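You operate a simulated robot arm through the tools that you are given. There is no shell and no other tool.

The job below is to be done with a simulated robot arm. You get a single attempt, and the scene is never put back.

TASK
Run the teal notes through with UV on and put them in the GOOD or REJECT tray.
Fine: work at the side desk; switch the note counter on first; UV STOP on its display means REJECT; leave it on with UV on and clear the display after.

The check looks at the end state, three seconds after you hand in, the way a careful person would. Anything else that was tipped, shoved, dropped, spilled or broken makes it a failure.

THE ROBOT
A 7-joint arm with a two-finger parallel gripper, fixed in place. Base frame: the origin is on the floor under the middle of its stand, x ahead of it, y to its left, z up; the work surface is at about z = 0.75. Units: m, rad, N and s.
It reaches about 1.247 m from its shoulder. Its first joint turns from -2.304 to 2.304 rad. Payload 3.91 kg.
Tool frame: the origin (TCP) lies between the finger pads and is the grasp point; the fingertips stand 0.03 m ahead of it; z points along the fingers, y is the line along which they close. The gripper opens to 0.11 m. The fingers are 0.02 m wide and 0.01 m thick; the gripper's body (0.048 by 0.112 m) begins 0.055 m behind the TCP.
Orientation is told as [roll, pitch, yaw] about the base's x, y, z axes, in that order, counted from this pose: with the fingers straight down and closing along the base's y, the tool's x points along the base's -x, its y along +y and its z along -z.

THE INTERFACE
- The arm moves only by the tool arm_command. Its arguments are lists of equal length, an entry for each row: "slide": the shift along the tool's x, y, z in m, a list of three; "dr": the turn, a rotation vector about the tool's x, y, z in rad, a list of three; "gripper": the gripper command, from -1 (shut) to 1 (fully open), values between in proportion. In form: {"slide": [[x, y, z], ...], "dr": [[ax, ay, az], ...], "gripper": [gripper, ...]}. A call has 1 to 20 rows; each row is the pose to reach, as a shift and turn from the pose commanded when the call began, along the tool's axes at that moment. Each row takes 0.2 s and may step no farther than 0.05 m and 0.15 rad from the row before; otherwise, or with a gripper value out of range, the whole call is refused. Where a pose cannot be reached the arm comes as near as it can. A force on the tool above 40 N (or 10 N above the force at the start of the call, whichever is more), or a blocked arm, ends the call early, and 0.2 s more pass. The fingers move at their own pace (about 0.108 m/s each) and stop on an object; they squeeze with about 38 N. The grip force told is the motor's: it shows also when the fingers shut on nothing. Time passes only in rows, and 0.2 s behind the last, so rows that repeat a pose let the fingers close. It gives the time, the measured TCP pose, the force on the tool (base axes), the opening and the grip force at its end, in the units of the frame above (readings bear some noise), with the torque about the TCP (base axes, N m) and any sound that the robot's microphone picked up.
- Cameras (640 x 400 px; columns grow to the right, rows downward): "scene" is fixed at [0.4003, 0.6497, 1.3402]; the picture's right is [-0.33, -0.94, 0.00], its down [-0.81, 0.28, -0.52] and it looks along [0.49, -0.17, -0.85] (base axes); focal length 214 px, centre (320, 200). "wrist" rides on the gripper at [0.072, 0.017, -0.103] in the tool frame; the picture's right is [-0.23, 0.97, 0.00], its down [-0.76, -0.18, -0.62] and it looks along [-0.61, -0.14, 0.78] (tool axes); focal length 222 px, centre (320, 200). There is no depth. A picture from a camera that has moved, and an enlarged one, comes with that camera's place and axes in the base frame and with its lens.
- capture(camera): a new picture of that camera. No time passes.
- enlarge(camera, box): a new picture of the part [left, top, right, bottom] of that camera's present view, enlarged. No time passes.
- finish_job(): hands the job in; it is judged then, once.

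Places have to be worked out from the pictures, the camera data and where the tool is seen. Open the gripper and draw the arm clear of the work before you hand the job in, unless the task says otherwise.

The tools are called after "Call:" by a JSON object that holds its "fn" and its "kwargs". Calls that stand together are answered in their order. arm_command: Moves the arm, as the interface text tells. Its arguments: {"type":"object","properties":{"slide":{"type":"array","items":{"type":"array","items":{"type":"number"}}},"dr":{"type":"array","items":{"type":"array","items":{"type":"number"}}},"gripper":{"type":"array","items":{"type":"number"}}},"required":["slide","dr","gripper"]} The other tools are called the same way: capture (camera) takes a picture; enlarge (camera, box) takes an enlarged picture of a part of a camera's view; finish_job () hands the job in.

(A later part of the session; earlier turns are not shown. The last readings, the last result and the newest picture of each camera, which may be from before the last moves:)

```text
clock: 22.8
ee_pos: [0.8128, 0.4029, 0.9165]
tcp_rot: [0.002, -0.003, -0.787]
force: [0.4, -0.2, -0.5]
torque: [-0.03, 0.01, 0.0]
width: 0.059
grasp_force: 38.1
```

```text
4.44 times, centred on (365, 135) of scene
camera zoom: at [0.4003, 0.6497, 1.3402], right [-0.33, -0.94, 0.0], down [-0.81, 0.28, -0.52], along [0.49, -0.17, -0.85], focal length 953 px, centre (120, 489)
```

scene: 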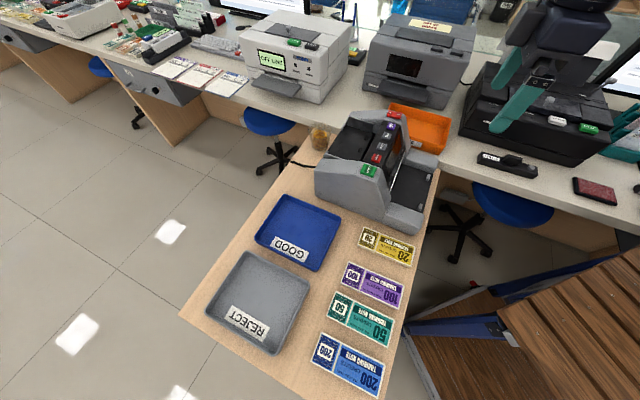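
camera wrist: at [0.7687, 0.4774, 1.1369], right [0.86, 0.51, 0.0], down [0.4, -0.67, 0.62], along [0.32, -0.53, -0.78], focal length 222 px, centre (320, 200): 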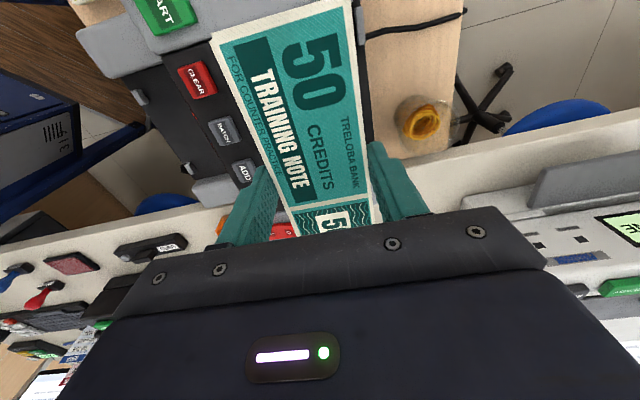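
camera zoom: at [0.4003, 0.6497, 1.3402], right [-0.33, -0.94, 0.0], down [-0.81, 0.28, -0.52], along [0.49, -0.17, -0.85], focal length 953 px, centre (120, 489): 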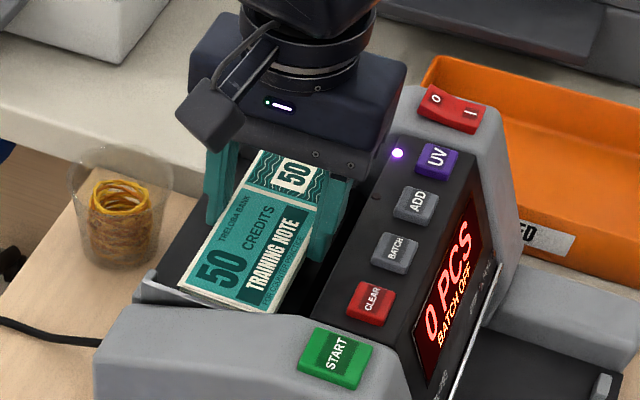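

Still no contact; continuing in 1.5 mm steps.

Call:
{"fn": "arm_command", "kwargs": {"slide": [[0, 0, 0.0015], [0, 0, 0.003], [0, 0, 0.0045]], "dr": [[0, 0, 0], [0, 0, 0], [0, 0, 0]], "gripper": [-1, -1, -1]}}

Call:
{"fn": "enlarge", "kwargs": {"camera": "scene", "box": [320, 90, 410, 180]}}

Call:
{"fn": "capture", "kwargs": {"camera": "wrist"}}

```text
clock: 23.6
ee_pos: [0.8127, 0.4038, 0.9115]
tcp_rot: [0.004, -0.002, -0.789]
force: [-0.4, 0.2, -0.6]
torque: [0.03, 0.01, -0.02]
width: 0.059
grasp_force: 37.9
```

```text
4.44 times, centred on (365, 135) of scene
camera zoom: at [0.4003, 0.6497, 1.3402], right [-0.33, -0.94, 0.0], down [-0.81, 0.28, -0.52], along [0.49, -0.17, -0.85], focal length 953 px, centre (120, 489)
```

zoom: 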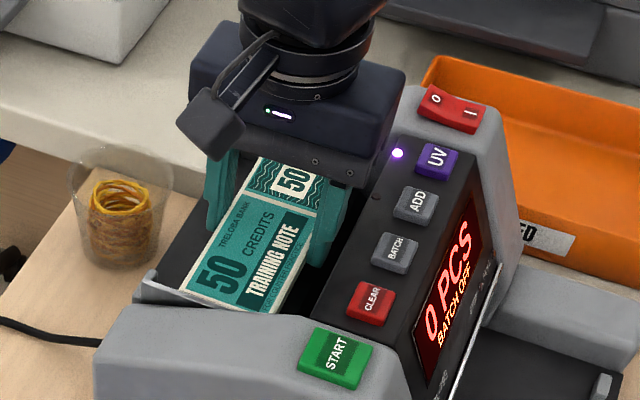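

```text
taken
camera wrist: at [0.7718, 0.4678, 1.016], right [0.85, 0.52, 0.0], down [0.41, -0.67, 0.62], along [0.33, -0.53, -0.78], focal length 222 px, centre (320, 200)
```

wrist: 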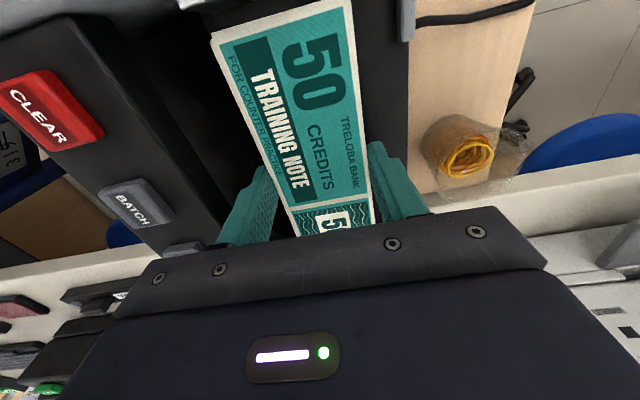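

Still no contact (tip ~0.8815). Continuing down in small steps.

Call:
{"fn": "arm_command", "kwargs": {"slide": [[0, 0, 0.0015], [0, 0, 0.003], [0, 0, 0.0045]], "dr": [[0, 0, 0], [0, 0, 0], [0, 0, 0]], "gripper": [-1, -1, -1]}}

Call:
{"fn": "enlarge", "kwargs": {"camera": "scene", "box": [320, 90, 410, 180]}}

```text
clock: 24.4
ee_pos: [0.8131, 0.404, 0.9073]
tcp_rot: [0.004, 0.0, -0.79]
force: [-0.9, -1.1, 6.3]
torque: [-0.55, -0.16, -0.09]
width: 0.0593
grasp_force: 37.6
```

```text
4.44 times, centred on (365, 135) of scene
camera zoom: at [0.4003, 0.6497, 1.3402], right [-0.33, -0.94, 0.0], down [-0.81, 0.28, -0.52], along [0.49, -0.17, -0.85], focal length 953 px, centre (120, 489)
```

zoom: 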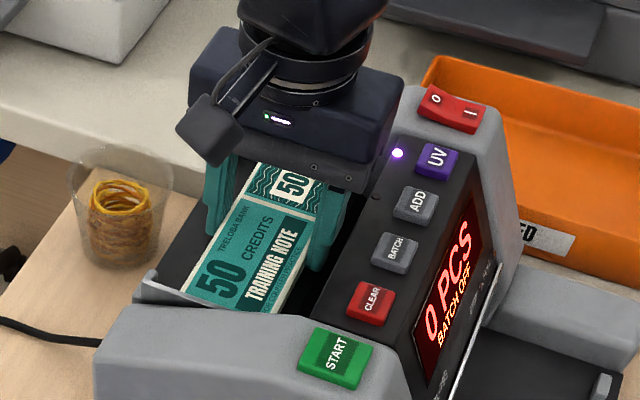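

A light 6 N touch with torque indicates the UV-side front corner of the stack just reached the platform. I'll lift 2 mm, re-centre 2 mm toward START, set it back down, and release with a small opening.

Call:
{"fn": "arm_command", "kwargs": {"slide": [[0, 0, -0.002], [0.0025, 0, -0.002], [0.0025, 0, -0.0005], [0.0025, 0, 0]], "dr": [[0, 0, 0], [0, 0, 0], [0, 0, 0], [0, 0, 0]], "gripper": [-1, -1, -1, -1]}}

```text
clock: 25.4
ee_pos: [0.8104, 0.4055, 0.9088]
tcp_rot: [0.002, -0.003, -0.787]
force: [-1.6, 0.3, 3.4]
torque: [-0.34, -0.1, -0.13]
width: 0.0592
grasp_force: 37.5
```

Stack touches the platform lightly (3.4 N). Releasing with a small opening.

Call:
{"fn": "arm_command", "kwargs": {"slide": [[0, 0, 0], [0, 0, 0], [0, 0, 0]], "dr": [[0, 0, 0], [0, 0, 0], [0, 0, 0]], "gripper": [0.2, 0.31, 0.31]}}

Call:
{"fn": "enlarge", "kwargs": {"camera": "scene", "box": [320, 90, 410, 180]}}

Call:
{"fn": "capture", "kwargs": {"camera": "wrist"}}

```text
clock: 26.2
ee_pos: [0.8104, 0.4061, 0.9079]
tcp_rot: [0.004, -0.001, -0.79]
force: [-0.1, -0.7, -0.7]
torque: [0.02, 0.01, 0.0]
width: 0.072
grasp_force: 0.1
```

```text
4.44 times, centred on (365, 135) of scene
camera zoom: at [0.4003, 0.6497, 1.3402], right [-0.33, -0.94, 0.0], down [-0.81, 0.28, -0.52], along [0.49, -0.17, -0.85], focal length 953 px, centre (120, 489)
```

zoom: 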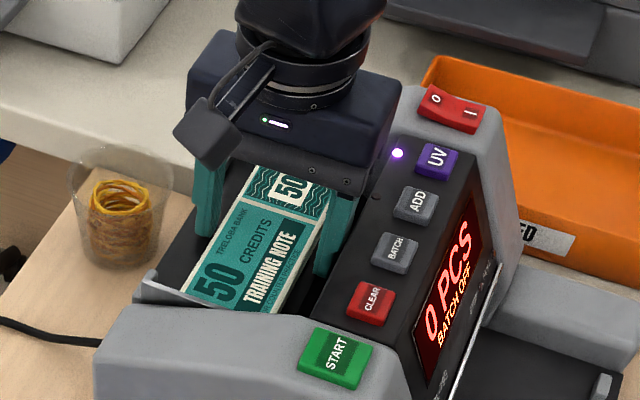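

```text
taken
camera wrist: at [0.7699, 0.47, 1.0121], right [0.85, 0.52, 0.0], down [0.41, -0.67, 0.62], along [0.33, -0.53, -0.78], focal length 222 px, centre (320, 200)
```

wrist: 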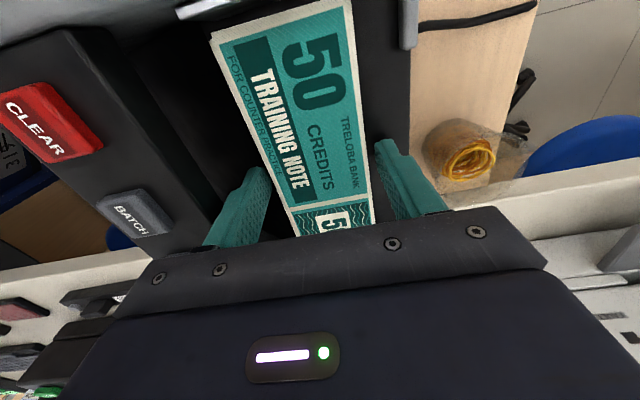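

Released; the stack lies flat in the hopper. Lifting straight up and looking.

Call:
{"fn": "arm_command", "kwargs": {"slide": [[0, 0, -0.015], [0, 0, -0.05], [0, 0, -0.09], [0, 0, -0.13]], "dr": [[0, 0, 0], [0, 0, 0], [0, 0, 0], [0, 0, 0]], "gripper": [0.31, 0.31, 0.31, 0.31]}}

Call:
{"fn": "enlarge", "kwargs": {"camera": "scene", "box": [310, 90, 420, 190]}}

Call:
{"fn": "capture", "kwargs": {"camera": "wrist"}}

```text
clock: 27.2
ee_pos: [0.8106, 0.4063, 1.0372]
tcp_rot: [0.003, -0.002, -0.788]
force: [0.0, -0.1, -0.4]
torque: [0.0, 0.03, 0.0]
width: 0.072
grasp_force: 0.0
```

```text
4.00 times, centred on (365, 140) of scene
camera zoom: at [0.4003, 0.6497, 1.3402], right [-0.33, -0.94, 0.0], down [-0.81, 0.28, -0.52], along [0.49, -0.17, -0.85], focal length 858 px, centre (140, 440)
```

zoom: 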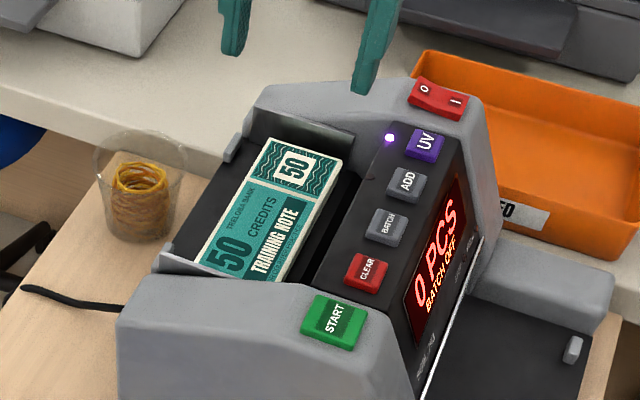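

```text
taken
camera wrist: at [0.7706, 0.4702, 1.1417], right [0.85, 0.52, 0.0], down [0.41, -0.67, 0.62], along [0.33, -0.53, -0.78], focal length 222 px, centre (320, 200)
```

wrist: 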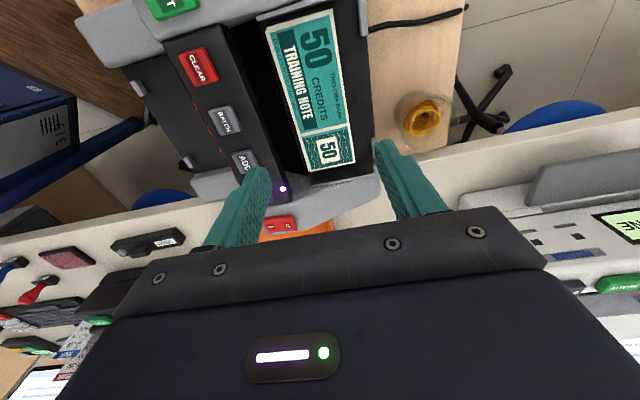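

The stack sits squarely in the hopper over the rollers. Next I close the fingers and hover over START at about (0.668, 0.431).

Call:
{"fn": "arm_command", "kwargs": {"slide": [[0.0236, -0.0167, 0], [0.0472, -0.0335, 0], [0.0709, -0.0502, 0.005], [0.0945, -0.067, 0.018], [0.1181, -0.0837, 0.03], [0.1181, -0.0837, 0.03]], "dr": [[0, 0, 0], [0, 0, 0], [0, 0, 0], [0, 0, 0], [0, 0, 0], [0, 0, 0]], "gripper": [-1, -1, -1, -1, -1, -1]}}

Call:
{"fn": "capture", "kwargs": {"camera": "wrist"}}

Call:
{"fn": "enlarge", "kwargs": {"camera": "scene", "box": [310, 90, 420, 190]}}

```text
clock: 28.6
ee_pos: [0.6682, 0.4304, 1.0067]
tcp_rot: [0.003, -0.003, -0.789]
force: [-0.6, 0.5, 0.0]
torque: [0.0, 0.02, 0.0]
width: 0.0
grasp_force: 37.7
```

```text
taken
camera wrist: at [0.6281, 0.4943, 1.1116], right [0.85, 0.52, 0.0], down [0.41, -0.67, 0.62], along [0.33, -0.53, -0.78], focal length 222 px, centre (320, 200)
```

wrist: 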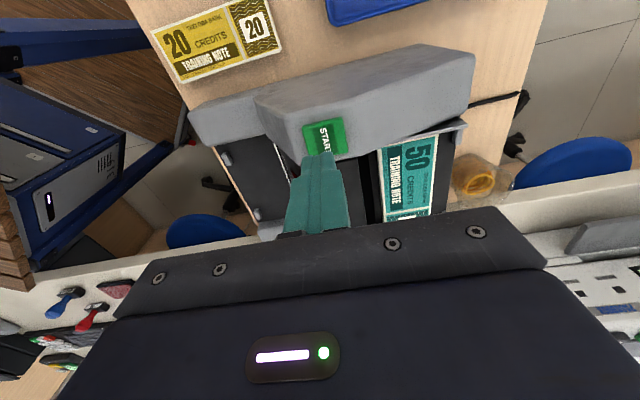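

```text
4.00 times, centred on (365, 140) of scene
camera zoom: at [0.4003, 0.6497, 1.3402], right [-0.33, -0.94, 0.0], down [-0.81, 0.28, -0.52], along [0.49, -0.17, -0.85], focal length 858 px, centre (140, 440)
```

zoom: 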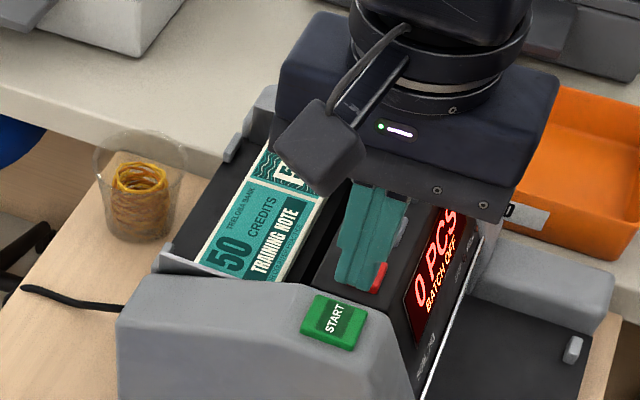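

START is within ~4 mm of the fingertips' axis; I shift slightly and press down in small steps.

Call:
{"fn": "arm_command", "kwargs": {"slide": [[0.001, 0.003, 0.015], [0.001, 0.003, 0.028], [0.001, 0.003, 0.032], [0.001, 0.003, 0.034], [0.001, 0.003, 0.036], [0.001, 0.003, 0.038]], "dr": [[0, 0, 0], [0, 0, 0], [0, 0, 0], [0, 0, 0], [0, 0, 0], [0, 0, 0]], "gripper": [-1, -1, -1, -1, -1, -1]}}

```text
clock: 30.0
ee_pos: [0.6677, 0.4329, 0.9697]
tcp_rot: [0.002, -0.002, -0.788]
force: [0.5, -0.6, 0.2]
torque: [-0.02, -0.02, 0.01]
width: 0.0001
grasp_force: 37.8
```

No contact yet at tip z≈0.940; continuing.

Call:
{"fn": "arm_command", "kwargs": {"slide": [[0, 0, 0.0015], [0, 0, 0.003], [0, 0, 0.0045], [0, 0, 0.006]], "dr": [[0, 0, 0], [0, 0, 0], [0, 0, 0], [0, 0, 0]], "gripper": [-1, -1, -1, -1]}}

Call:
{"fn": "enlarge", "kwargs": {"camera": "scene", "box": [310, 90, 450, 230]}}

```text
clock: 31.0
ee_pos: [0.6694, 0.4334, 0.9627]
tcp_rot: [0.003, -0.003, -0.79]
force: [-0.5, -3.2, 7.5]
torque: [-0.09, 0.04, -0.02]
width: 0.0001
grasp_force: 37.5
heard: click
```

```text
2.86 times, centred on (380, 160) of scene
camera zoom: at [0.4003, 0.6497, 1.3402], right [-0.33, -0.94, 0.0], down [-0.81, 0.28, -0.52], along [0.49, -0.17, -0.85], focal length 613 px, centre (149, 314)
```

zoom: 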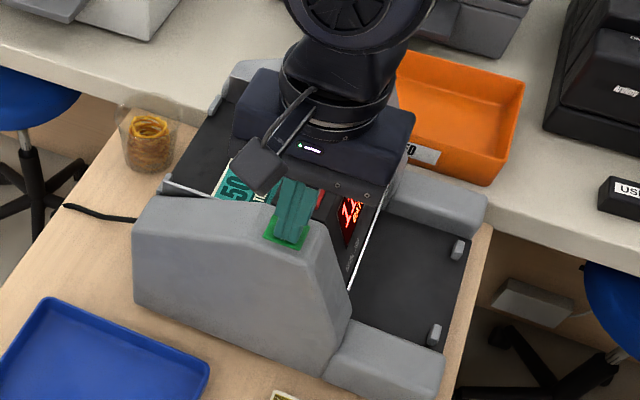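

Click heard and the display has changed. I lift straight off the button to see what it's doing.

Call:
{"fn": "arm_command", "kwargs": {"slide": [[0, 0, -0.02], [0, 0, -0.06], [0, 0, -0.1]], "dr": [[0, 0, 0], [0, 0, 0], [0, 0, 0]], "gripper": [-1, -1, -1]}}

Call:
{"fn": "enlarge", "kwargs": {"camera": "scene", "box": [310, 90, 450, 230]}}

Call:
{"fn": "capture", "kwargs": {"camera": "wrist"}}

```text
clock: 31.8
ee_pos: [0.6668, 0.4329, 1.0636]
tcp_rot: [0.001, -0.002, -0.79]
force: [0.2, 0.2, 1.3]
torque: [0.02, 0.02, 0.01]
width: 0.0
grasp_force: 37.6
```

```text
2.86 times, centred on (380, 160) of scene
camera zoom: at [0.4003, 0.6497, 1.3402], right [-0.33, -0.94, 0.0], down [-0.81, 0.28, -0.52], along [0.49, -0.17, -0.85], focal length 613 px, centre (149, 314)
```

zoom: 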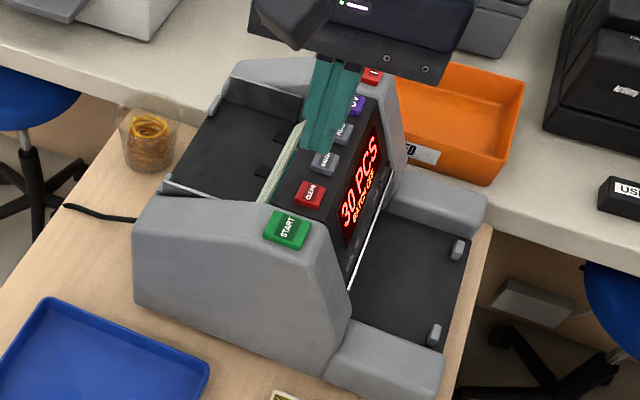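

```text
taken
camera wrist: at [0.6275, 0.4976, 1.168], right [0.85, 0.52, 0.0], down [0.41, -0.67, 0.62], along [0.33, -0.53, -0.78], focal length 222 px, centre (320, 200)
```

wrist: 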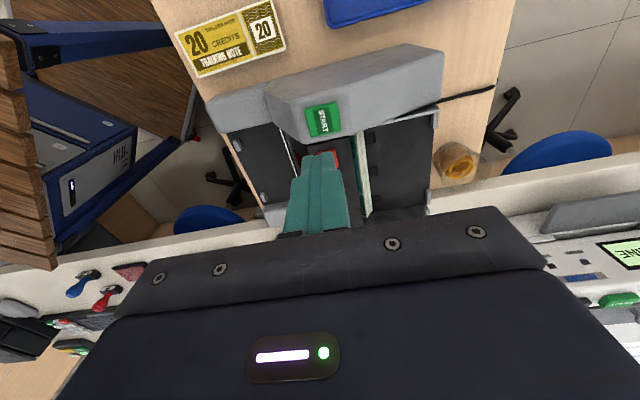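

The stack is feeding down the slot and the count is rising (30 PCS). I turn back and move to the front viewing spot while it runs, to read the display.

Call:
{"fn": "arm_command", "kwargs": {"slide": [[-0.005, -0.0141, -0.02], [-0.011, -0.0282, -0.04], [-0.0168, -0.0424, -0.06], [-0.0224, -0.0565, -0.07], [-0.028, -0.0706, -0.08], [-0.0335, -0.0847, -0.086], [-0.0391, -0.0988, -0.086], [-0.0447, -0.1129, -0.086], [-0.0503, -0.1271, -0.086], [-0.0559, -0.1412, -0.086], [-0.0615, -0.1553, -0.086]], "dr": [[0, 0, -0.142], [0, 0, -0.284], [0, 0, -0.427], [0, 0, -0.569], [0, 0, -0.711], [0, 0, -0.853], [0, 0, -0.995], [0, 0, -1.138], [0, 0, -1.28], [0, 0, -1.422], [0, 0, -1.564]], "gripper": [-1, -1, -1, -1, -1, -1, -1, -1, -1, -1, -1]}}

Call:
{"fn": "capture", "kwargs": {"camera": "wrist"}}

Call:
{"fn": "enlarge", "kwargs": {"camera": "scene", "box": [310, 90, 450, 230]}}

```text
clock: 34.2
ee_pos: [0.5992, 0.2787, 1.1482]
tcp_rot: [-0.003, -0.003, 0.775]
force: [0.0, -0.4, -0.2]
torque: [0.0, 0.03, -0.01]
width: 0.0
grasp_force: 37.4
```

```text
taken
camera wrist: at [0.5343, 0.2409, 1.2527], right [-0.52, 0.85, 0.0], down [0.67, 0.41, 0.63], along [0.53, 0.33, -0.78], focal length 222 px, centre (320, 200)
```

wrist: 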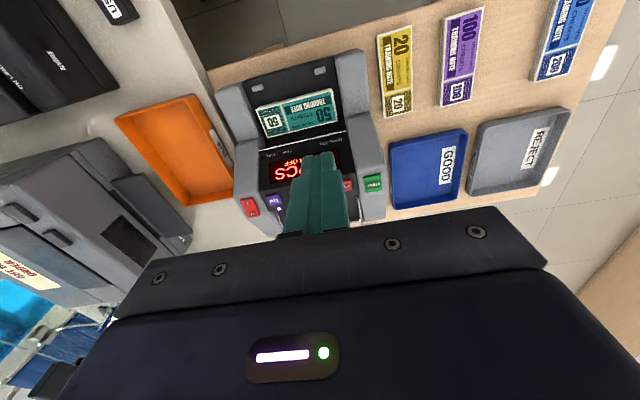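

```text
2.86 times, centred on (380, 160) of scene
camera zoom: at [0.4003, 0.6497, 1.3402], right [-0.33, -0.94, 0.0], down [-0.81, 0.28, -0.52], along [0.49, -0.17, -0.85], focal length 613 px, centre (149, 314)
```

zoom: 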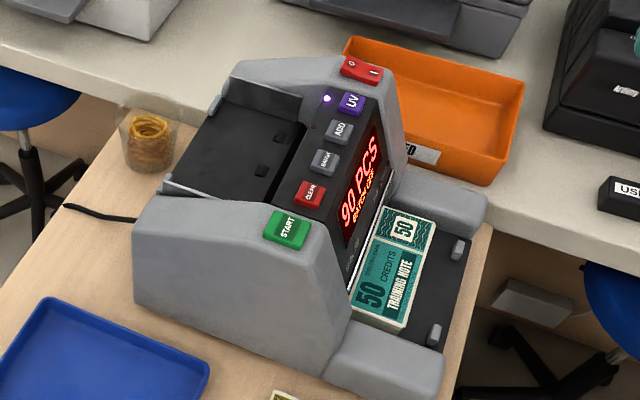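

The stack has come out into the front tray and the display shows "90 PCS". I'll zoom in and let a second pass to be sure this is the final result.

Call:
{"fn": "enlarge", "kwargs": {"camera": "scene", "box": [385, 125, 425, 195]}}

Call:
{"fn": "arm_command", "kwargs": {"slide": [[0, 0, 0], [0, 0, 0], [0, 0, 0], [0, 0, 0], [0, 0, 0], [0, 0, 0], [0, 0, 0], [0, 0, 0]], "dr": [[0, 0, 0], [0, 0, 0], [0, 0, 0], [0, 0, 0], [0, 0, 0], [0, 0, 0], [0, 0, 0], [0, 0, 0]], "gripper": [0, 1, 1, 1, 1, 1, 1, 1]}}

Call:
{"fn": "enlarge", "kwargs": {"camera": "scene", "box": [360, 110, 440, 220]}}

Call:
{"fn": "enlarge", "kwargs": {"camera": "wrist", "box": [200, 40, 400, 240]}}

```text
5.71 times, centred on (405, 160) of scene
camera zoom: at [0.4003, 0.6497, 1.3402], right [-0.33, -0.94, 0.0], down [-0.81, 0.28, -0.52], along [0.49, -0.17, -0.85], focal length 1226 px, centre (-166, 429)
```

zoom: 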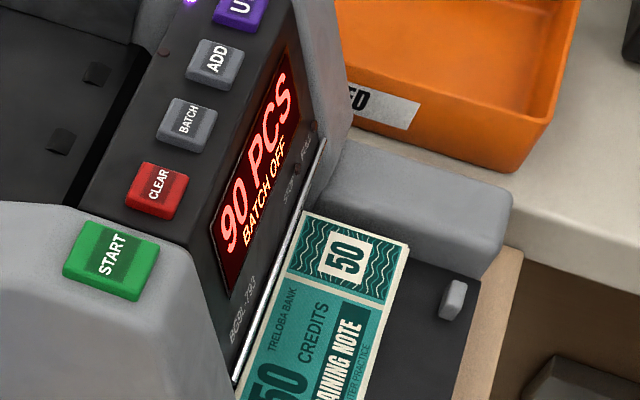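

```text
clock: 36.0
ee_pos: [0.5988, 0.278, 1.1474]
tcp_rot: [-0.001, -0.005, 0.774]
force: [-1.0, 0.1, -0.1]
torque: [0.0, -0.02, 0.01]
width: 0.1097
grasp_force: 0.0
```

```text
3.64 times, centred on (400, 165) of scene
camera zoom: at [0.4003, 0.6497, 1.3402], right [-0.33, -0.94, 0.0], down [-0.81, 0.28, -0.52], along [0.49, -0.17, -0.85], focal length 780 px, centre (29, 327)
```

zoom: 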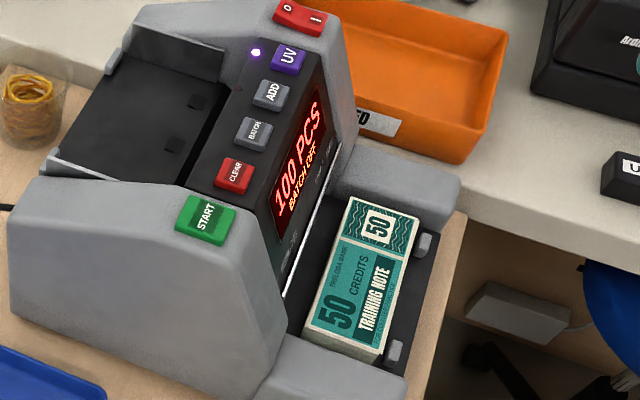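

```text
2.00 times, centred on (300, 140) of wrist
camera zoom: at [0.5343, 0.241, 1.2527], right [-0.52, 0.85, 0.0], down [0.67, 0.4, 0.63], along [0.54, 0.32, -0.78], focal length 444 px, centre (360, 320)
```

zoom: 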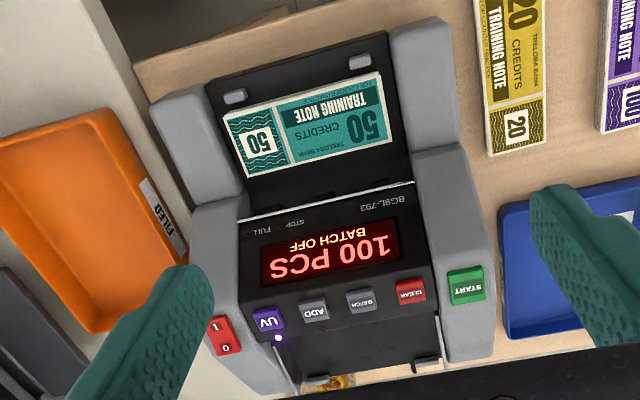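

The count finished at 100 PCS with no UV STOP and the STOP lamp dark, so the notes belong in GOOD. The stack lies in the output tray, centred about (0.662, 0.261), top z≈0.816; I turn the gripper to straddle its long edges and hover above it.

Call:
{"fn": "arm_command", "kwargs": {"slide": [[-0.003, -0.0051, 0], [-0.006, -0.0102, 0], [-0.0091, -0.0153, 0], [-0.0121, -0.0204, 0.02], [-0.0151, -0.0255, 0.04], [-0.0181, -0.0307, 0.06], [-0.0211, -0.0358, 0.08], [-0.0241, -0.0409, 0.1], [-0.0272, -0.046, 0.12], [-0.0302, -0.0511, 0.14], [-0.0332, -0.0562, 0.15]], "dr": [[0, 0, 0.1426], [0, 0, 0.2853], [0, 0, 0.4279], [0, 0, 0.5706], [0, 0, 0.7132], [0, 0, 0.8558], [0, 0, 0.9985], [0, 0, 1.1411], [0, 0, 1.2838], [0, 0, 1.4264], [0, 0, 1.569]], "gripper": [1, 1, 1, 1, 1, 1, 1, 1, 1, 1, 1]}}

Call:
{"fn": "capture", "kwargs": {"camera": "wrist"}}

Call:
{"fn": "enlarge", "kwargs": {"camera": "scene", "box": [340, 90, 460, 230]}}

```text
clock: 38.4
ee_pos: [0.6637, 0.2625, 0.9967]
tcp_rot: [0.005, 0.0, -0.797]
force: [0.3, 0.1, -0.2]
torque: [0.04, 0.01, 0.04]
width: 0.1101
grasp_force: 0.0
```

```text
taken
camera wrist: at [0.6241, 0.3278, 1.102], right [0.86, 0.52, 0.0], down [0.4, -0.67, 0.62], along [0.33, -0.53, -0.78], focal length 222 px, centre (320, 200)
```

wrist: 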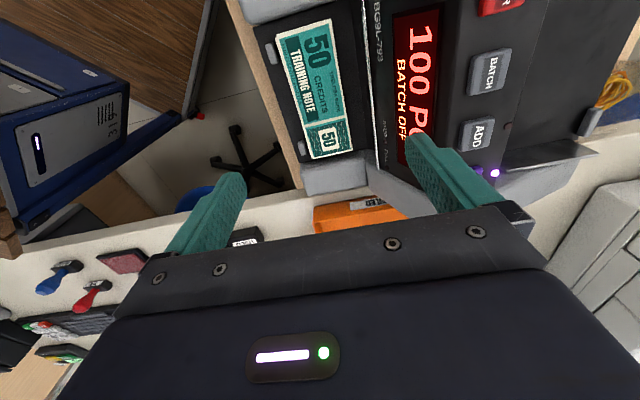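

```text
2.86 times, centred on (400, 160) of scene
camera zoom: at [0.4003, 0.6497, 1.3402], right [-0.33, -0.94, 0.0], down [-0.81, 0.28, -0.52], along [0.49, -0.17, -0.85], focal length 613 px, centre (91, 314)
```

zoom: 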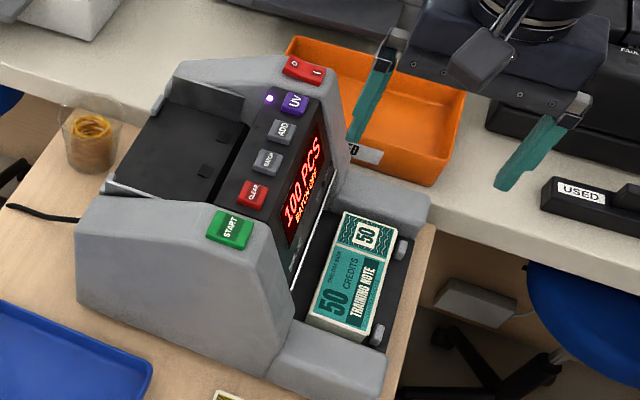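

Display still reads 100 PCS. I enlarge the wrist view to measure the stack relative to the gripper.

Call:
{"fn": "enlarge", "kwargs": {"camera": "wrist", "box": [220, 0, 420, 180]}}

```text
2.22 times, centred on (320, 90) of wrist
camera zoom: at [0.6241, 0.3278, 1.102], right [0.86, 0.52, 0.0], down [0.4, -0.67, 0.62], along [0.33, -0.53, -0.78], focal length 494 px, centre (320, 444)
```

zoom: 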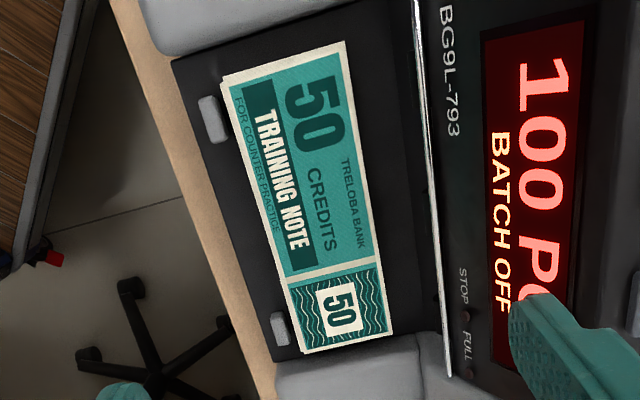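

The stack is centred within 3 mm of the TCP; the panel's lip is ~26 mm behind its rear edge, so a 0.074 m opening fits. I narrow the fingers and descend to tip z≈0.82.

Call:
{"fn": "arm_command", "kwargs": {"slide": [[-0.003, -0.001, 0.0], [-0.003, -0.001, 0.02], [-0.003, -0.001, 0.06], [-0.003, -0.001, 0.095], [-0.003, -0.001, 0.125], [-0.003, -0.001, 0.145]], "dr": [[0, 0, 0], [0, 0, 0], [0, 0, 0], [0, 0, 0], [0, 0, 0], [0, 0, 0]], "gripper": [0.345, 0.345, 0.345, 0.345, 0.345, 0.345]}}

Call:
{"fn": "capture", "kwargs": {"camera": "wrist"}}

Call:
{"fn": "enlarge", "kwargs": {"camera": "scene", "box": [340, 90, 460, 230]}}

```text
clock: 39.8
ee_pos: [0.6654, 0.2592, 0.8546]
tcp_rot: [0.004, -0.001, -0.795]
force: [0.1, 0.4, 0.0]
torque: [0.02, 0.01, -0.02]
width: 0.0738
grasp_force: 0.0
```

```text
taken
camera wrist: at [0.6251, 0.3249, 0.9585], right [0.85, 0.52, 0.0], down [0.4, -0.67, 0.62], along [0.33, -0.53, -0.78], focal length 222 px, centre (320, 200)
```

wrist: 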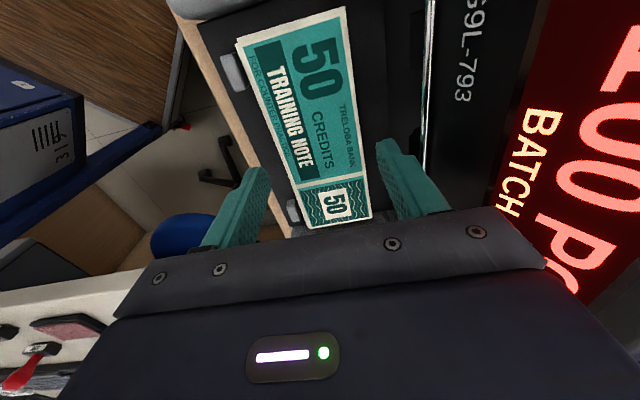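

```text
2.86 times, centred on (400, 160) of scene
camera zoom: at [0.4003, 0.6497, 1.3402], right [-0.33, -0.94, 0.0], down [-0.81, 0.28, -0.52], along [0.49, -0.17, -0.85], focal length 613 px, centre (91, 314)
```

zoom: 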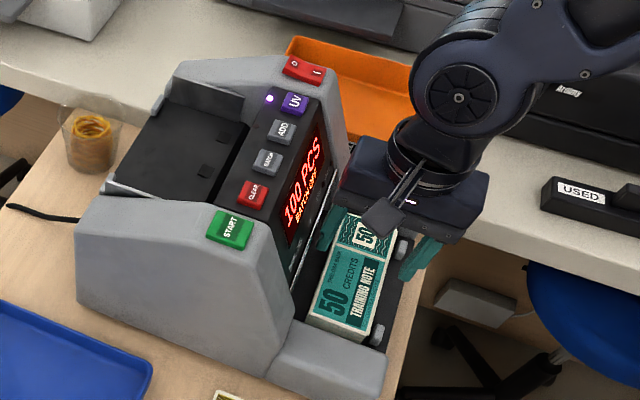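

Alignment holds (stack centre within 1 mm; stack top ≈0.812). Descending the last ~27 mm.

Call:
{"fn": "arm_command", "kwargs": {"slide": [[0, 0, 0.012], [0, 0, 0.019], [0, 0, 0.023], [0, 0, 0.025], [0, 0, 0.0265]], "dr": [[0, 0, 0], [0, 0, 0], [0, 0, 0], [0, 0, 0], [0, 0, 0]], "gripper": [0.345, 0.345, 0.345, 0.345, 0.345]}}

Call:
{"fn": "capture", "kwargs": {"camera": "wrist"}}

Call:
{"fn": "enlarge", "kwargs": {"camera": "scene", "box": [340, 90, 460, 230]}}

```text
clock: 41.0
ee_pos: [0.6654, 0.2592, 0.8279]
tcp_rot: [0.002, -0.001, -0.794]
force: [0.5, -0.5, -0.9]
torque: [0.0, -0.01, 0.0]
width: 0.0739
grasp_force: 0.1
```

```text
taken
camera wrist: at [0.6258, 0.3242, 0.9327], right [0.85, 0.52, 0.0], down [0.4, -0.67, 0.62], along [0.33, -0.53, -0.78], focal length 222 px, centre (320, 200)
```

wrist: 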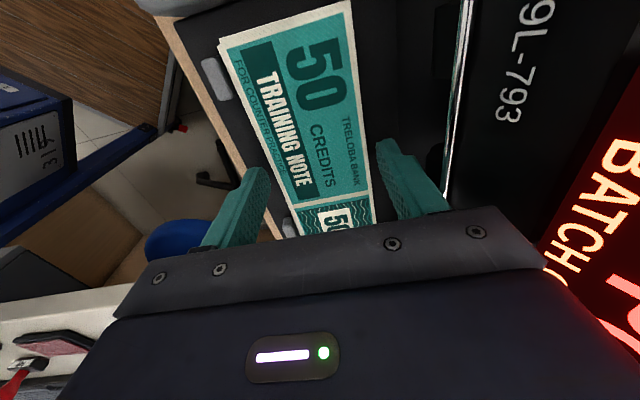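

```text
2.86 times, centred on (400, 160) of scene
camera zoom: at [0.4003, 0.6497, 1.3402], right [-0.33, -0.94, 0.0], down [-0.81, 0.28, -0.52], along [0.49, -0.17, -0.85], focal length 613 px, centre (91, 314)
```

zoom: 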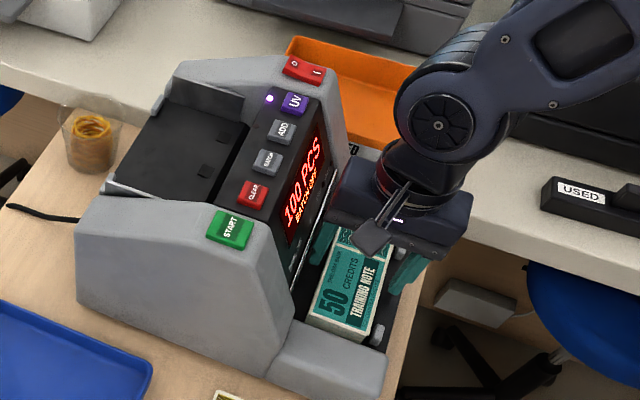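

Fingers straddle the stack with no contact. Closing on it.

Call:
{"fn": "arm_command", "kwargs": {"slide": [[0, 0, 0], [0, 0, 0], [0, 0, 0], [0, 0, 0]], "dr": [[0, 0, 0], [0, 0, 0], [0, 0, 0], [0, 0, 0]], "gripper": [0.1, -1, -1, -1]}}

```text
clock: 42.0
ee_pos: [0.6653, 0.2589, 0.828]
tcp_rot: [0.003, -0.002, -0.794]
force: [-0.4, -0.3, 1.7]
torque: [-0.04, 0.07, 0.07]
width: 0.0593
grasp_force: 38.0
```

Gripped at 0.0593 m. Lifting straight up out of the tray, clear of the panel.

Call:
{"fn": "arm_command", "kwargs": {"slide": [[0, 0, -0.01], [0, 0, -0.03], [0, 0, -0.06], [0, 0, -0.1], [0, 0, -0.15], [0, 0, -0.2]], "dr": [[0, 0, 0], [0, 0, 0], [0, 0, 0], [0, 0, 0], [0, 0, 0], [0, 0, 0]], "gripper": [-1, -1, -1, -1, -1, -1]}}

Call:
{"fn": "capture", "kwargs": {"camera": "wrist"}}

Call:
{"fn": "capture", "kwargs": {"camera": "scene"}}

```text
clock: 43.4
ee_pos: [0.6662, 0.2589, 1.0257]
tcp_rot: [0.001, 0.001, -0.796]
force: [0.0, 0.8, -1.7]
torque: [-0.03, 0.04, -0.02]
width: 0.059
grasp_force: 37.7
```

```text
taken
camera wrist: at [0.626, 0.3233, 1.1304], right [0.85, 0.52, 0.0], down [0.41, -0.67, 0.62], along [0.33, -0.53, -0.78], focal length 222 px, centre (320, 200)
```

wrist: 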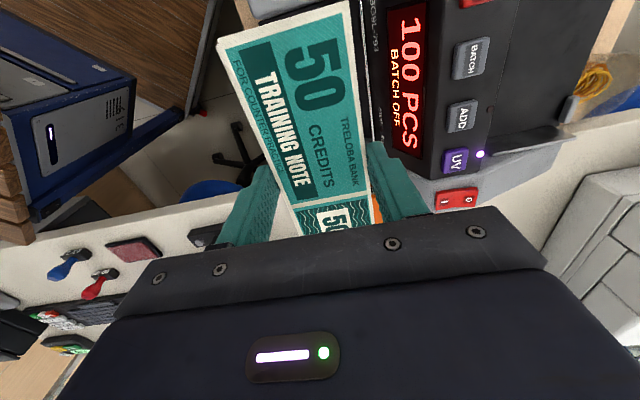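

```text
taken
```

scene: 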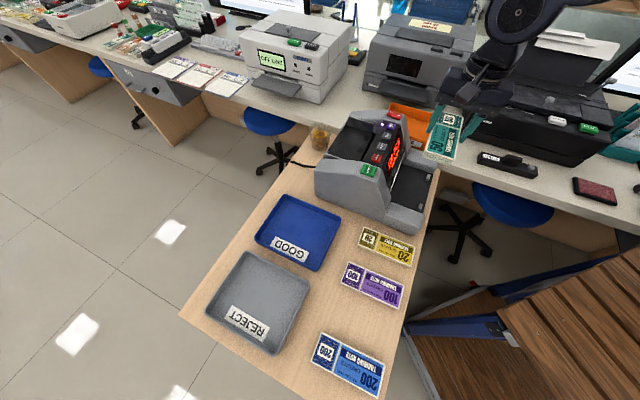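

The stack is held and the output tray is empty. I carry it over to above the GOOD tray (centre ≈ (0.656, 0.623)), turning back so its long side fits the tray's long side.

Call:
{"fn": "arm_command", "kwargs": {"slide": [[0.0243, 0.0225, -0.03], [0.0486, 0.045, -0.03], [0.0728, 0.0675, -0.03], [0.0971, 0.09, -0.03], [0.1214, 0.1125, -0.03], [0.1457, 0.1351, -0.03], [0.17, 0.1576, -0.03], [0.1943, 0.1801, -0.03], [0.2185, 0.2026, -0.03], [0.2428, 0.2251, -0.03], [0.2671, 0.2476, -0.03]], "dr": [[0, 0, -0.144], [0, 0, -0.288], [0, 0, -0.432], [0, 0, -0.576], [0, 0, -0.72], [0, 0, -0.865], [0, 0, -1.009], [0, 0, -1.153], [0, 0, -1.297], [0, 0, -1.441], [0, 0, -1.585]], "gripper": [-1, -1, -1, -1, -1, -1, -1, -1, -1, -1, -1]}}

Call:
{"fn": "capture", "kwargs": {"camera": "wrist"}}

Call:
{"fn": "enlarge", "kwargs": {"camera": "scene", "box": [190, 160, 370, 320]}}

```text
clock: 45.8
ee_pos: [0.6565, 0.625, 1.0574]
tcp_rot: [-0.002, -0.004, 0.792]
force: [0.1, -0.1, 0.2]
torque: [0.02, -0.01, -0.02]
width: 0.0589
grasp_force: 37.7
```

```text
taken
camera wrist: at [0.5924, 0.5856, 1.1615], right [-0.53, 0.85, 0.0], down [0.66, 0.42, 0.63], along [0.53, 0.33, -0.78], focal length 222 px, centre (320, 200)
```

wrist: 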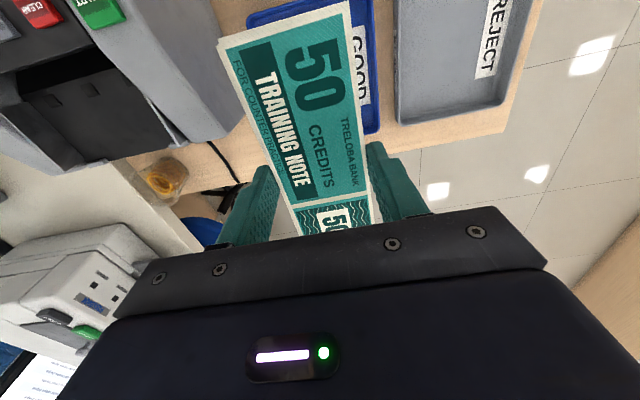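

```text
2.50 times, centred on (280, 240) of scene
camera zoom: at [0.4003, 0.6497, 1.3402], right [-0.33, -0.94, 0.0], down [-0.81, 0.28, -0.52], along [0.49, -0.17, -0.85], focal length 536 px, centre (420, 100)
```

zoom: 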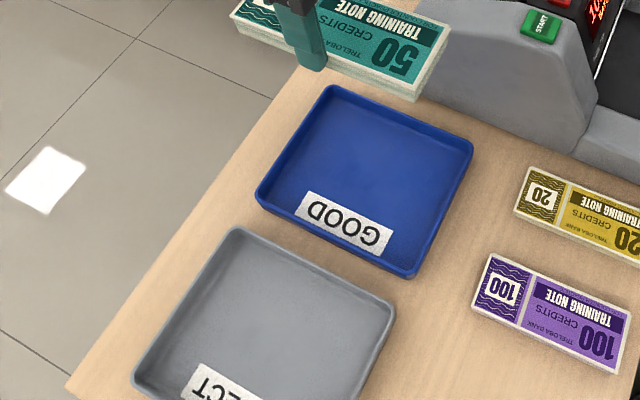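

The stack is above the GOOD tray's centre. Lowering to ~5 cm above the rim and checking alignment.

Call:
{"fn": "arm_command", "kwargs": {"slide": [[0, 0, 0.04], [0, 0, 0.08], [0, 0, 0.12], [0, 0, 0.16], [0, 0, 0.19]], "dr": [[0, 0, 0], [0, 0, 0], [0, 0, 0], [0, 0, 0], [0, 0, 0]], "gripper": [-1, -1, -1, -1, -1]}}

Call:
{"fn": "capture", "kwargs": {"camera": "wrist"}}

Call:
{"fn": "enlarge", "kwargs": {"camera": "scene", "box": [220, 160, 370, 290]}}

```text
clock: 47.0
ee_pos: [0.6547, 0.6246, 0.8696]
tcp_rot: [0.0, -0.003, 0.791]
force: [0.0, 0.6, -0.2]
torque: [0.02, -0.02, -0.01]
width: 0.0593
grasp_force: 38.4
```

```text
taken
camera wrist: at [0.5903, 0.5859, 0.9729], right [-0.53, 0.85, 0.0], down [0.66, 0.41, 0.63], along [0.53, 0.33, -0.78], focal length 222 px, centre (320, 200)
```

wrist: 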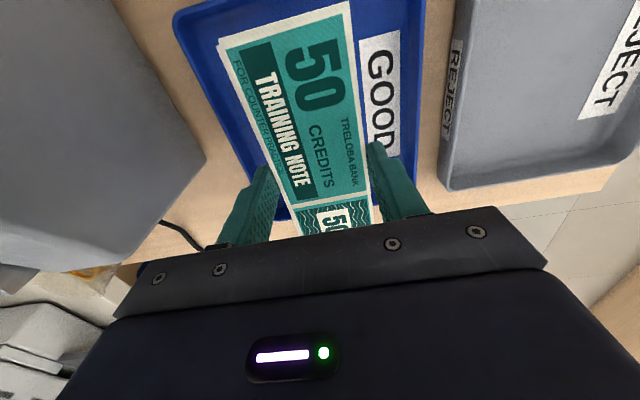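

```text
3.08 times, centred on (295, 225) of scene
camera zoom: at [0.4003, 0.6497, 1.3402], right [-0.33, -0.94, 0.0], down [-0.81, 0.28, -0.52], along [0.49, -0.17, -0.85], focal length 660 px, centre (397, 123)
```

zoom: 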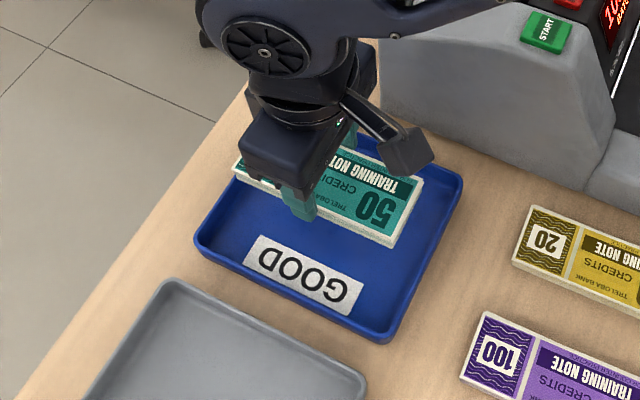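

The stack is centred within ~2 mm in the tray with about 2 cm to each rim. Lowering into the tray.

Call:
{"fn": "arm_command", "kwargs": {"slide": [[0, 0, 0.025], [0, 0, 0.045], [0, 0, 0.06], [0, 0, 0.069], [0, 0, 0.073], [0, 0, 0.075]], "dr": [[0, 0, 0], [0, 0, 0], [0, 0, 0], [0, 0, 0], [0, 0, 0], [0, 0, 0]], "gripper": [-1, -1, -1, -1, -1, -1]}}

Call:
{"fn": "capture", "kwargs": {"camera": "wrist"}}

```text
clock: 48.4
ee_pos: [0.6557, 0.6254, 0.7921]
tcp_rot: [-0.004, -0.005, 0.792]
force: [0.4, -0.2, 0.3]
torque: [-0.06, 0.13, 0.01]
width: 0.0596
grasp_force: 37.9
```

```text
taken
camera wrist: at [0.5914, 0.5867, 0.8967], right [-0.53, 0.85, 0.0], down [0.66, 0.41, 0.63], along [0.53, 0.33, -0.78], focal length 222 px, centre (320, 200)
```

wrist: 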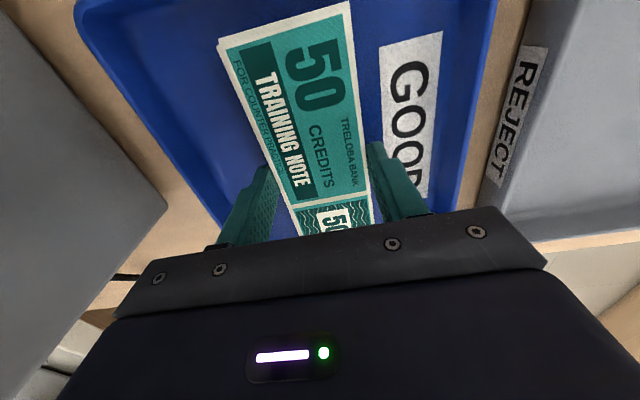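

Nearly at the tray floor (small torque appears). One or two more millimetres.

Call:
{"fn": "arm_command", "kwargs": {"slide": [[0, 0, 0.001], [0, 0, 0.002]], "dr": [[0, 0, 0], [0, 0, 0]], "gripper": [-1, -1]}}

```text
clock: 49.0
ee_pos: [0.655, 0.6254, 0.7922]
tcp_rot: [0.001, -0.004, 0.791]
force: [0.0, -0.4, 18.2]
torque: [-0.53, 0.84, 0.01]
width: 0.0591
grasp_force: 37.8
```

Contact with the tray floor (18 N). Easing up 1 mm and releasing with a small opening.

Call:
{"fn": "arm_command", "kwargs": {"slide": [[0, 0, -0.0015], [0, 0, -0.0015], [0, 0, -0.0015], [0, 0, -0.0015]], "dr": [[0, 0, 0], [0, 0, 0], [0, 0, 0], [0, 0, 0]], "gripper": [-1, 0.2, 0.4, 0.4]}}

Call:
{"fn": "capture", "kwargs": {"camera": "wrist"}}

```text
clock: 50.0
ee_pos: [0.6552, 0.6252, 0.7913]
tcp_rot: [-0.001, -0.003, 0.79]
force: [-0.4, 0.6, 0.7]
torque: [0.0, -0.03, -0.02]
width: 0.077
grasp_force: 0.1
```

```text
taken
camera wrist: at [0.5913, 0.5865, 0.8961], right [-0.53, 0.85, 0.0], down [0.66, 0.42, 0.63], along [0.53, 0.33, -0.78], focal length 222 px, centre (320, 200)
```

wrist: 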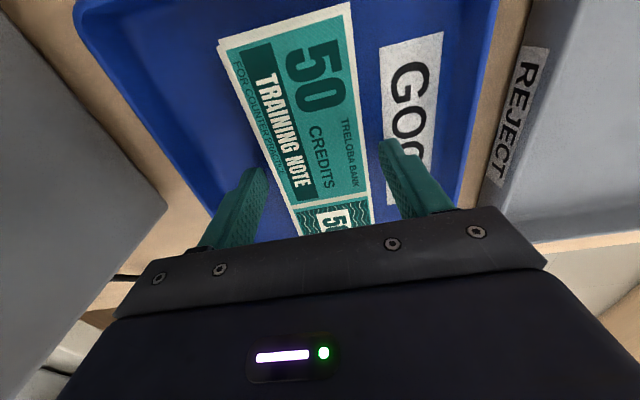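

Released cleanly. Lifting straight up and checking both views.

Call:
{"fn": "arm_command", "kwargs": {"slide": [[0, 0, -0.015], [0, 0, -0.05], [0, 0, -0.1], [0, 0, -0.15], [0, 0, -0.2], [0, 0, -0.24]], "dr": [[0, 0, 0], [0, 0, 0], [0, 0, 0], [0, 0, 0], [0, 0, 0], [0, 0, 0]], "gripper": [0.4, 0.4, 0.4, 0.4, 0.4, 0.4]}}

Call:
{"fn": "capture", "kwargs": {"camera": "scene"}}

Call:
{"fn": "capture", "kwargs": {"camera": "wrist"}}

```text
clock: 51.4
ee_pos: [0.6539, 0.625, 1.0319]
tcp_rot: [-0.001, -0.001, 0.791]
force: [0.4, 0.3, -1.1]
torque: [0.0, -0.02, 0.03]
width: 0.077
grasp_force: 0.0
```

```text
taken
```

scene: 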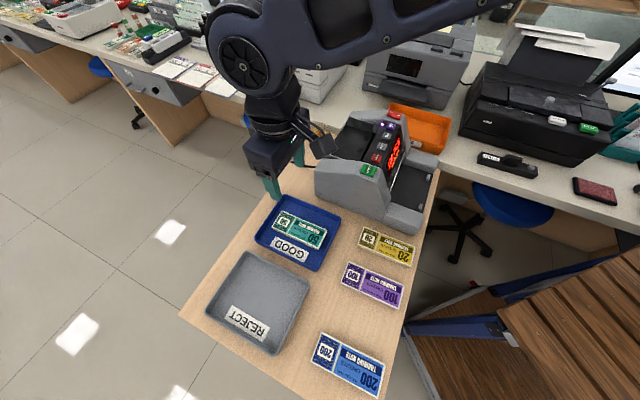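

```text
taken
camera wrist: at [0.5903, 0.5872, 1.1363], right [-0.53, 0.85, 0.0], down [0.66, 0.42, 0.63], along [0.53, 0.33, -0.78], focal length 222 px, centre (320, 200)
```

wrist: 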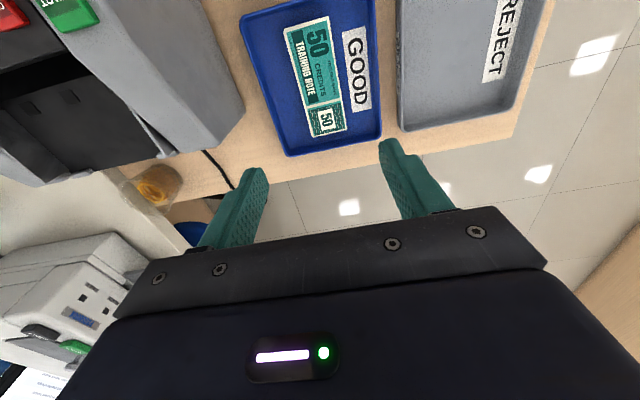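

The teal stack lies flat in the GOOD tray. Now I close the fingers and hover over CLEAR at about (0.701, 0.394) to reset the display.

Call:
{"fn": "arm_command", "kwargs": {"slide": [[0.0219, -0.0326, 0], [0.0437, -0.0653, 0], [0.0656, -0.0979, 0], [0.0875, -0.1305, 0.005], [0.1093, -0.1632, 0.015], [0.1312, -0.1958, 0.025], [0.1312, -0.1958, 0.025]], "dr": [[0, 0, 0], [0, 0, 0], [0, 0, 0], [0, 0, 0], [0, 0, 0], [0, 0, 0], [0, 0, 0]], "gripper": [-1, -1, -1, -1, -1, -1, -1]}}

Call:
{"fn": "capture", "kwargs": {"camera": "wrist"}}

Call:
{"fn": "enlarge", "kwargs": {"camera": "scene", "box": [330, 90, 440, 200]}}

```text
clock: 53.0
ee_pos: [0.7004, 0.3918, 1.0044]
tcp_rot: [-0.003, -0.004, 0.791]
force: [0.2, 0.5, 1.0]
torque: [0.01, -0.01, -0.01]
width: 0.0001
grasp_force: 38.0
```

```text
taken
camera wrist: at [0.6359, 0.354, 1.1094], right [-0.53, 0.85, 0.0], down [0.66, 0.42, 0.63], along [0.53, 0.33, -0.78], focal length 222 px, centre (320, 200)
```

wrist: 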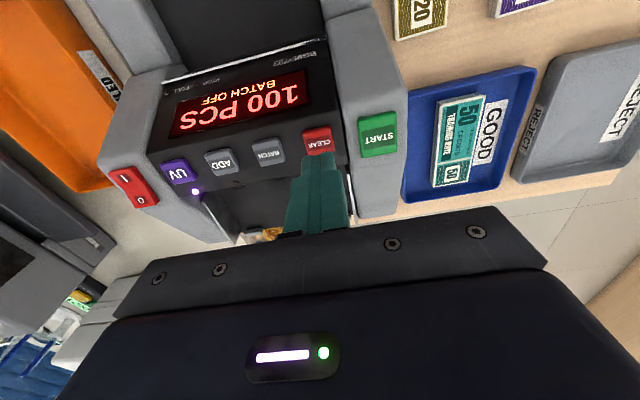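

```text
3.64 times, centred on (385, 145) of scene
camera zoom: at [0.4003, 0.6497, 1.3402], right [-0.33, -0.94, 0.0], down [-0.81, 0.28, -0.52], along [0.49, -0.17, -0.85], focal length 780 px, centre (84, 400)
```

zoom: 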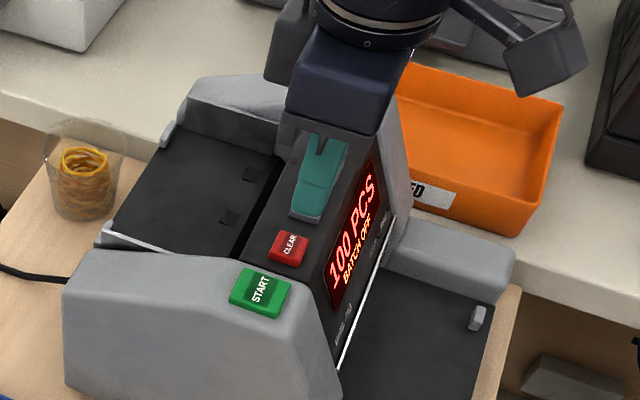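

CLEAR is within ~3 mm of the fingertips' axis. Pressing straight down in small steps.

Call:
{"fn": "arm_command", "kwargs": {"slide": [[-0.002, -0.002, 0.015], [-0.002, -0.002, 0.028], [-0.002, -0.002, 0.034], [-0.002, -0.002, 0.037], [-0.002, -0.002, 0.039], [-0.002, -0.002, 0.041]], "dr": [[0, 0, 0], [0, 0, 0], [0, 0, 0], [0, 0, 0], [0, 0, 0], [0, 0, 0]], "gripper": [-1, -1, -1, -1, -1, -1]}}

Call:
{"fn": "enlarge", "kwargs": {"camera": "scene", "box": [330, 90, 440, 200]}}

```text
clock: 54.4
ee_pos: [0.7052, 0.393, 0.9663]
tcp_rot: [-0.003, -0.002, 0.789]
force: [0.7, -0.8, 0.2]
torque: [0.04, -0.03, -0.04]
width: 0.0
grasp_force: 37.2
```

```text
3.64 times, centred on (385, 145) of scene
camera zoom: at [0.4003, 0.6497, 1.3402], right [-0.33, -0.94, 0.0], down [-0.81, 0.28, -0.52], along [0.49, -0.17, -0.85], focal length 780 px, centre (84, 400)
```

zoom: 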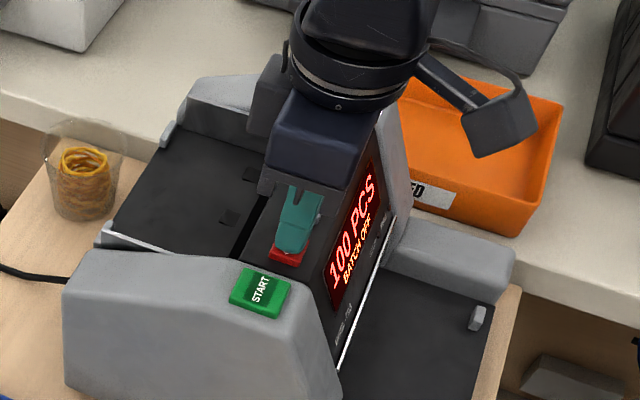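

The tips are just at the CLEAR button without load yet; pushing a few mm more.

Call:
{"fn": "arm_command", "kwargs": {"slide": [[0, 0, 0.0015], [0, 0, 0.003], [0, 0, 0.0045]], "dr": [[0, 0, 0], [0, 0, 0], [0, 0, 0]], "gripper": [-1, -1, -1]}}

Call:
{"fn": "enlarge", "kwargs": {"camera": "scene", "box": [330, 90, 440, 200]}}

```text
clock: 55.2
ee_pos: [0.7045, 0.3937, 0.962]
tcp_rot: [-0.001, -0.005, 0.789]
force: [-2.9, 0.1, 4.2]
torque: [0.0, 0.08, -0.02]
width: 0.0
grasp_force: 37.9
heard: click
```

```text
3.64 times, centred on (385, 145) of scene
camera zoom: at [0.4003, 0.6497, 1.3402], right [-0.33, -0.94, 0.0], down [-0.81, 0.28, -0.52], along [0.49, -0.17, -0.85], focal length 780 px, centre (84, 400)
```

zoom: 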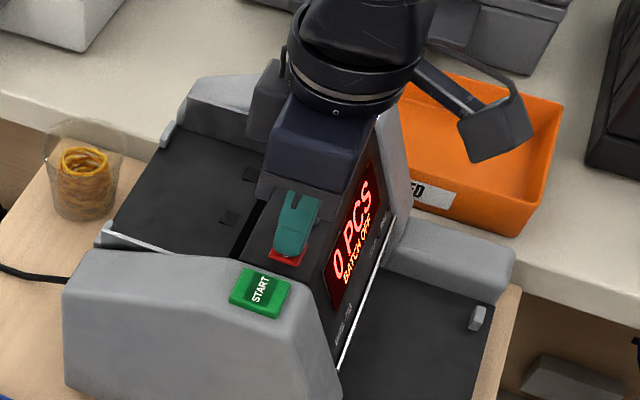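

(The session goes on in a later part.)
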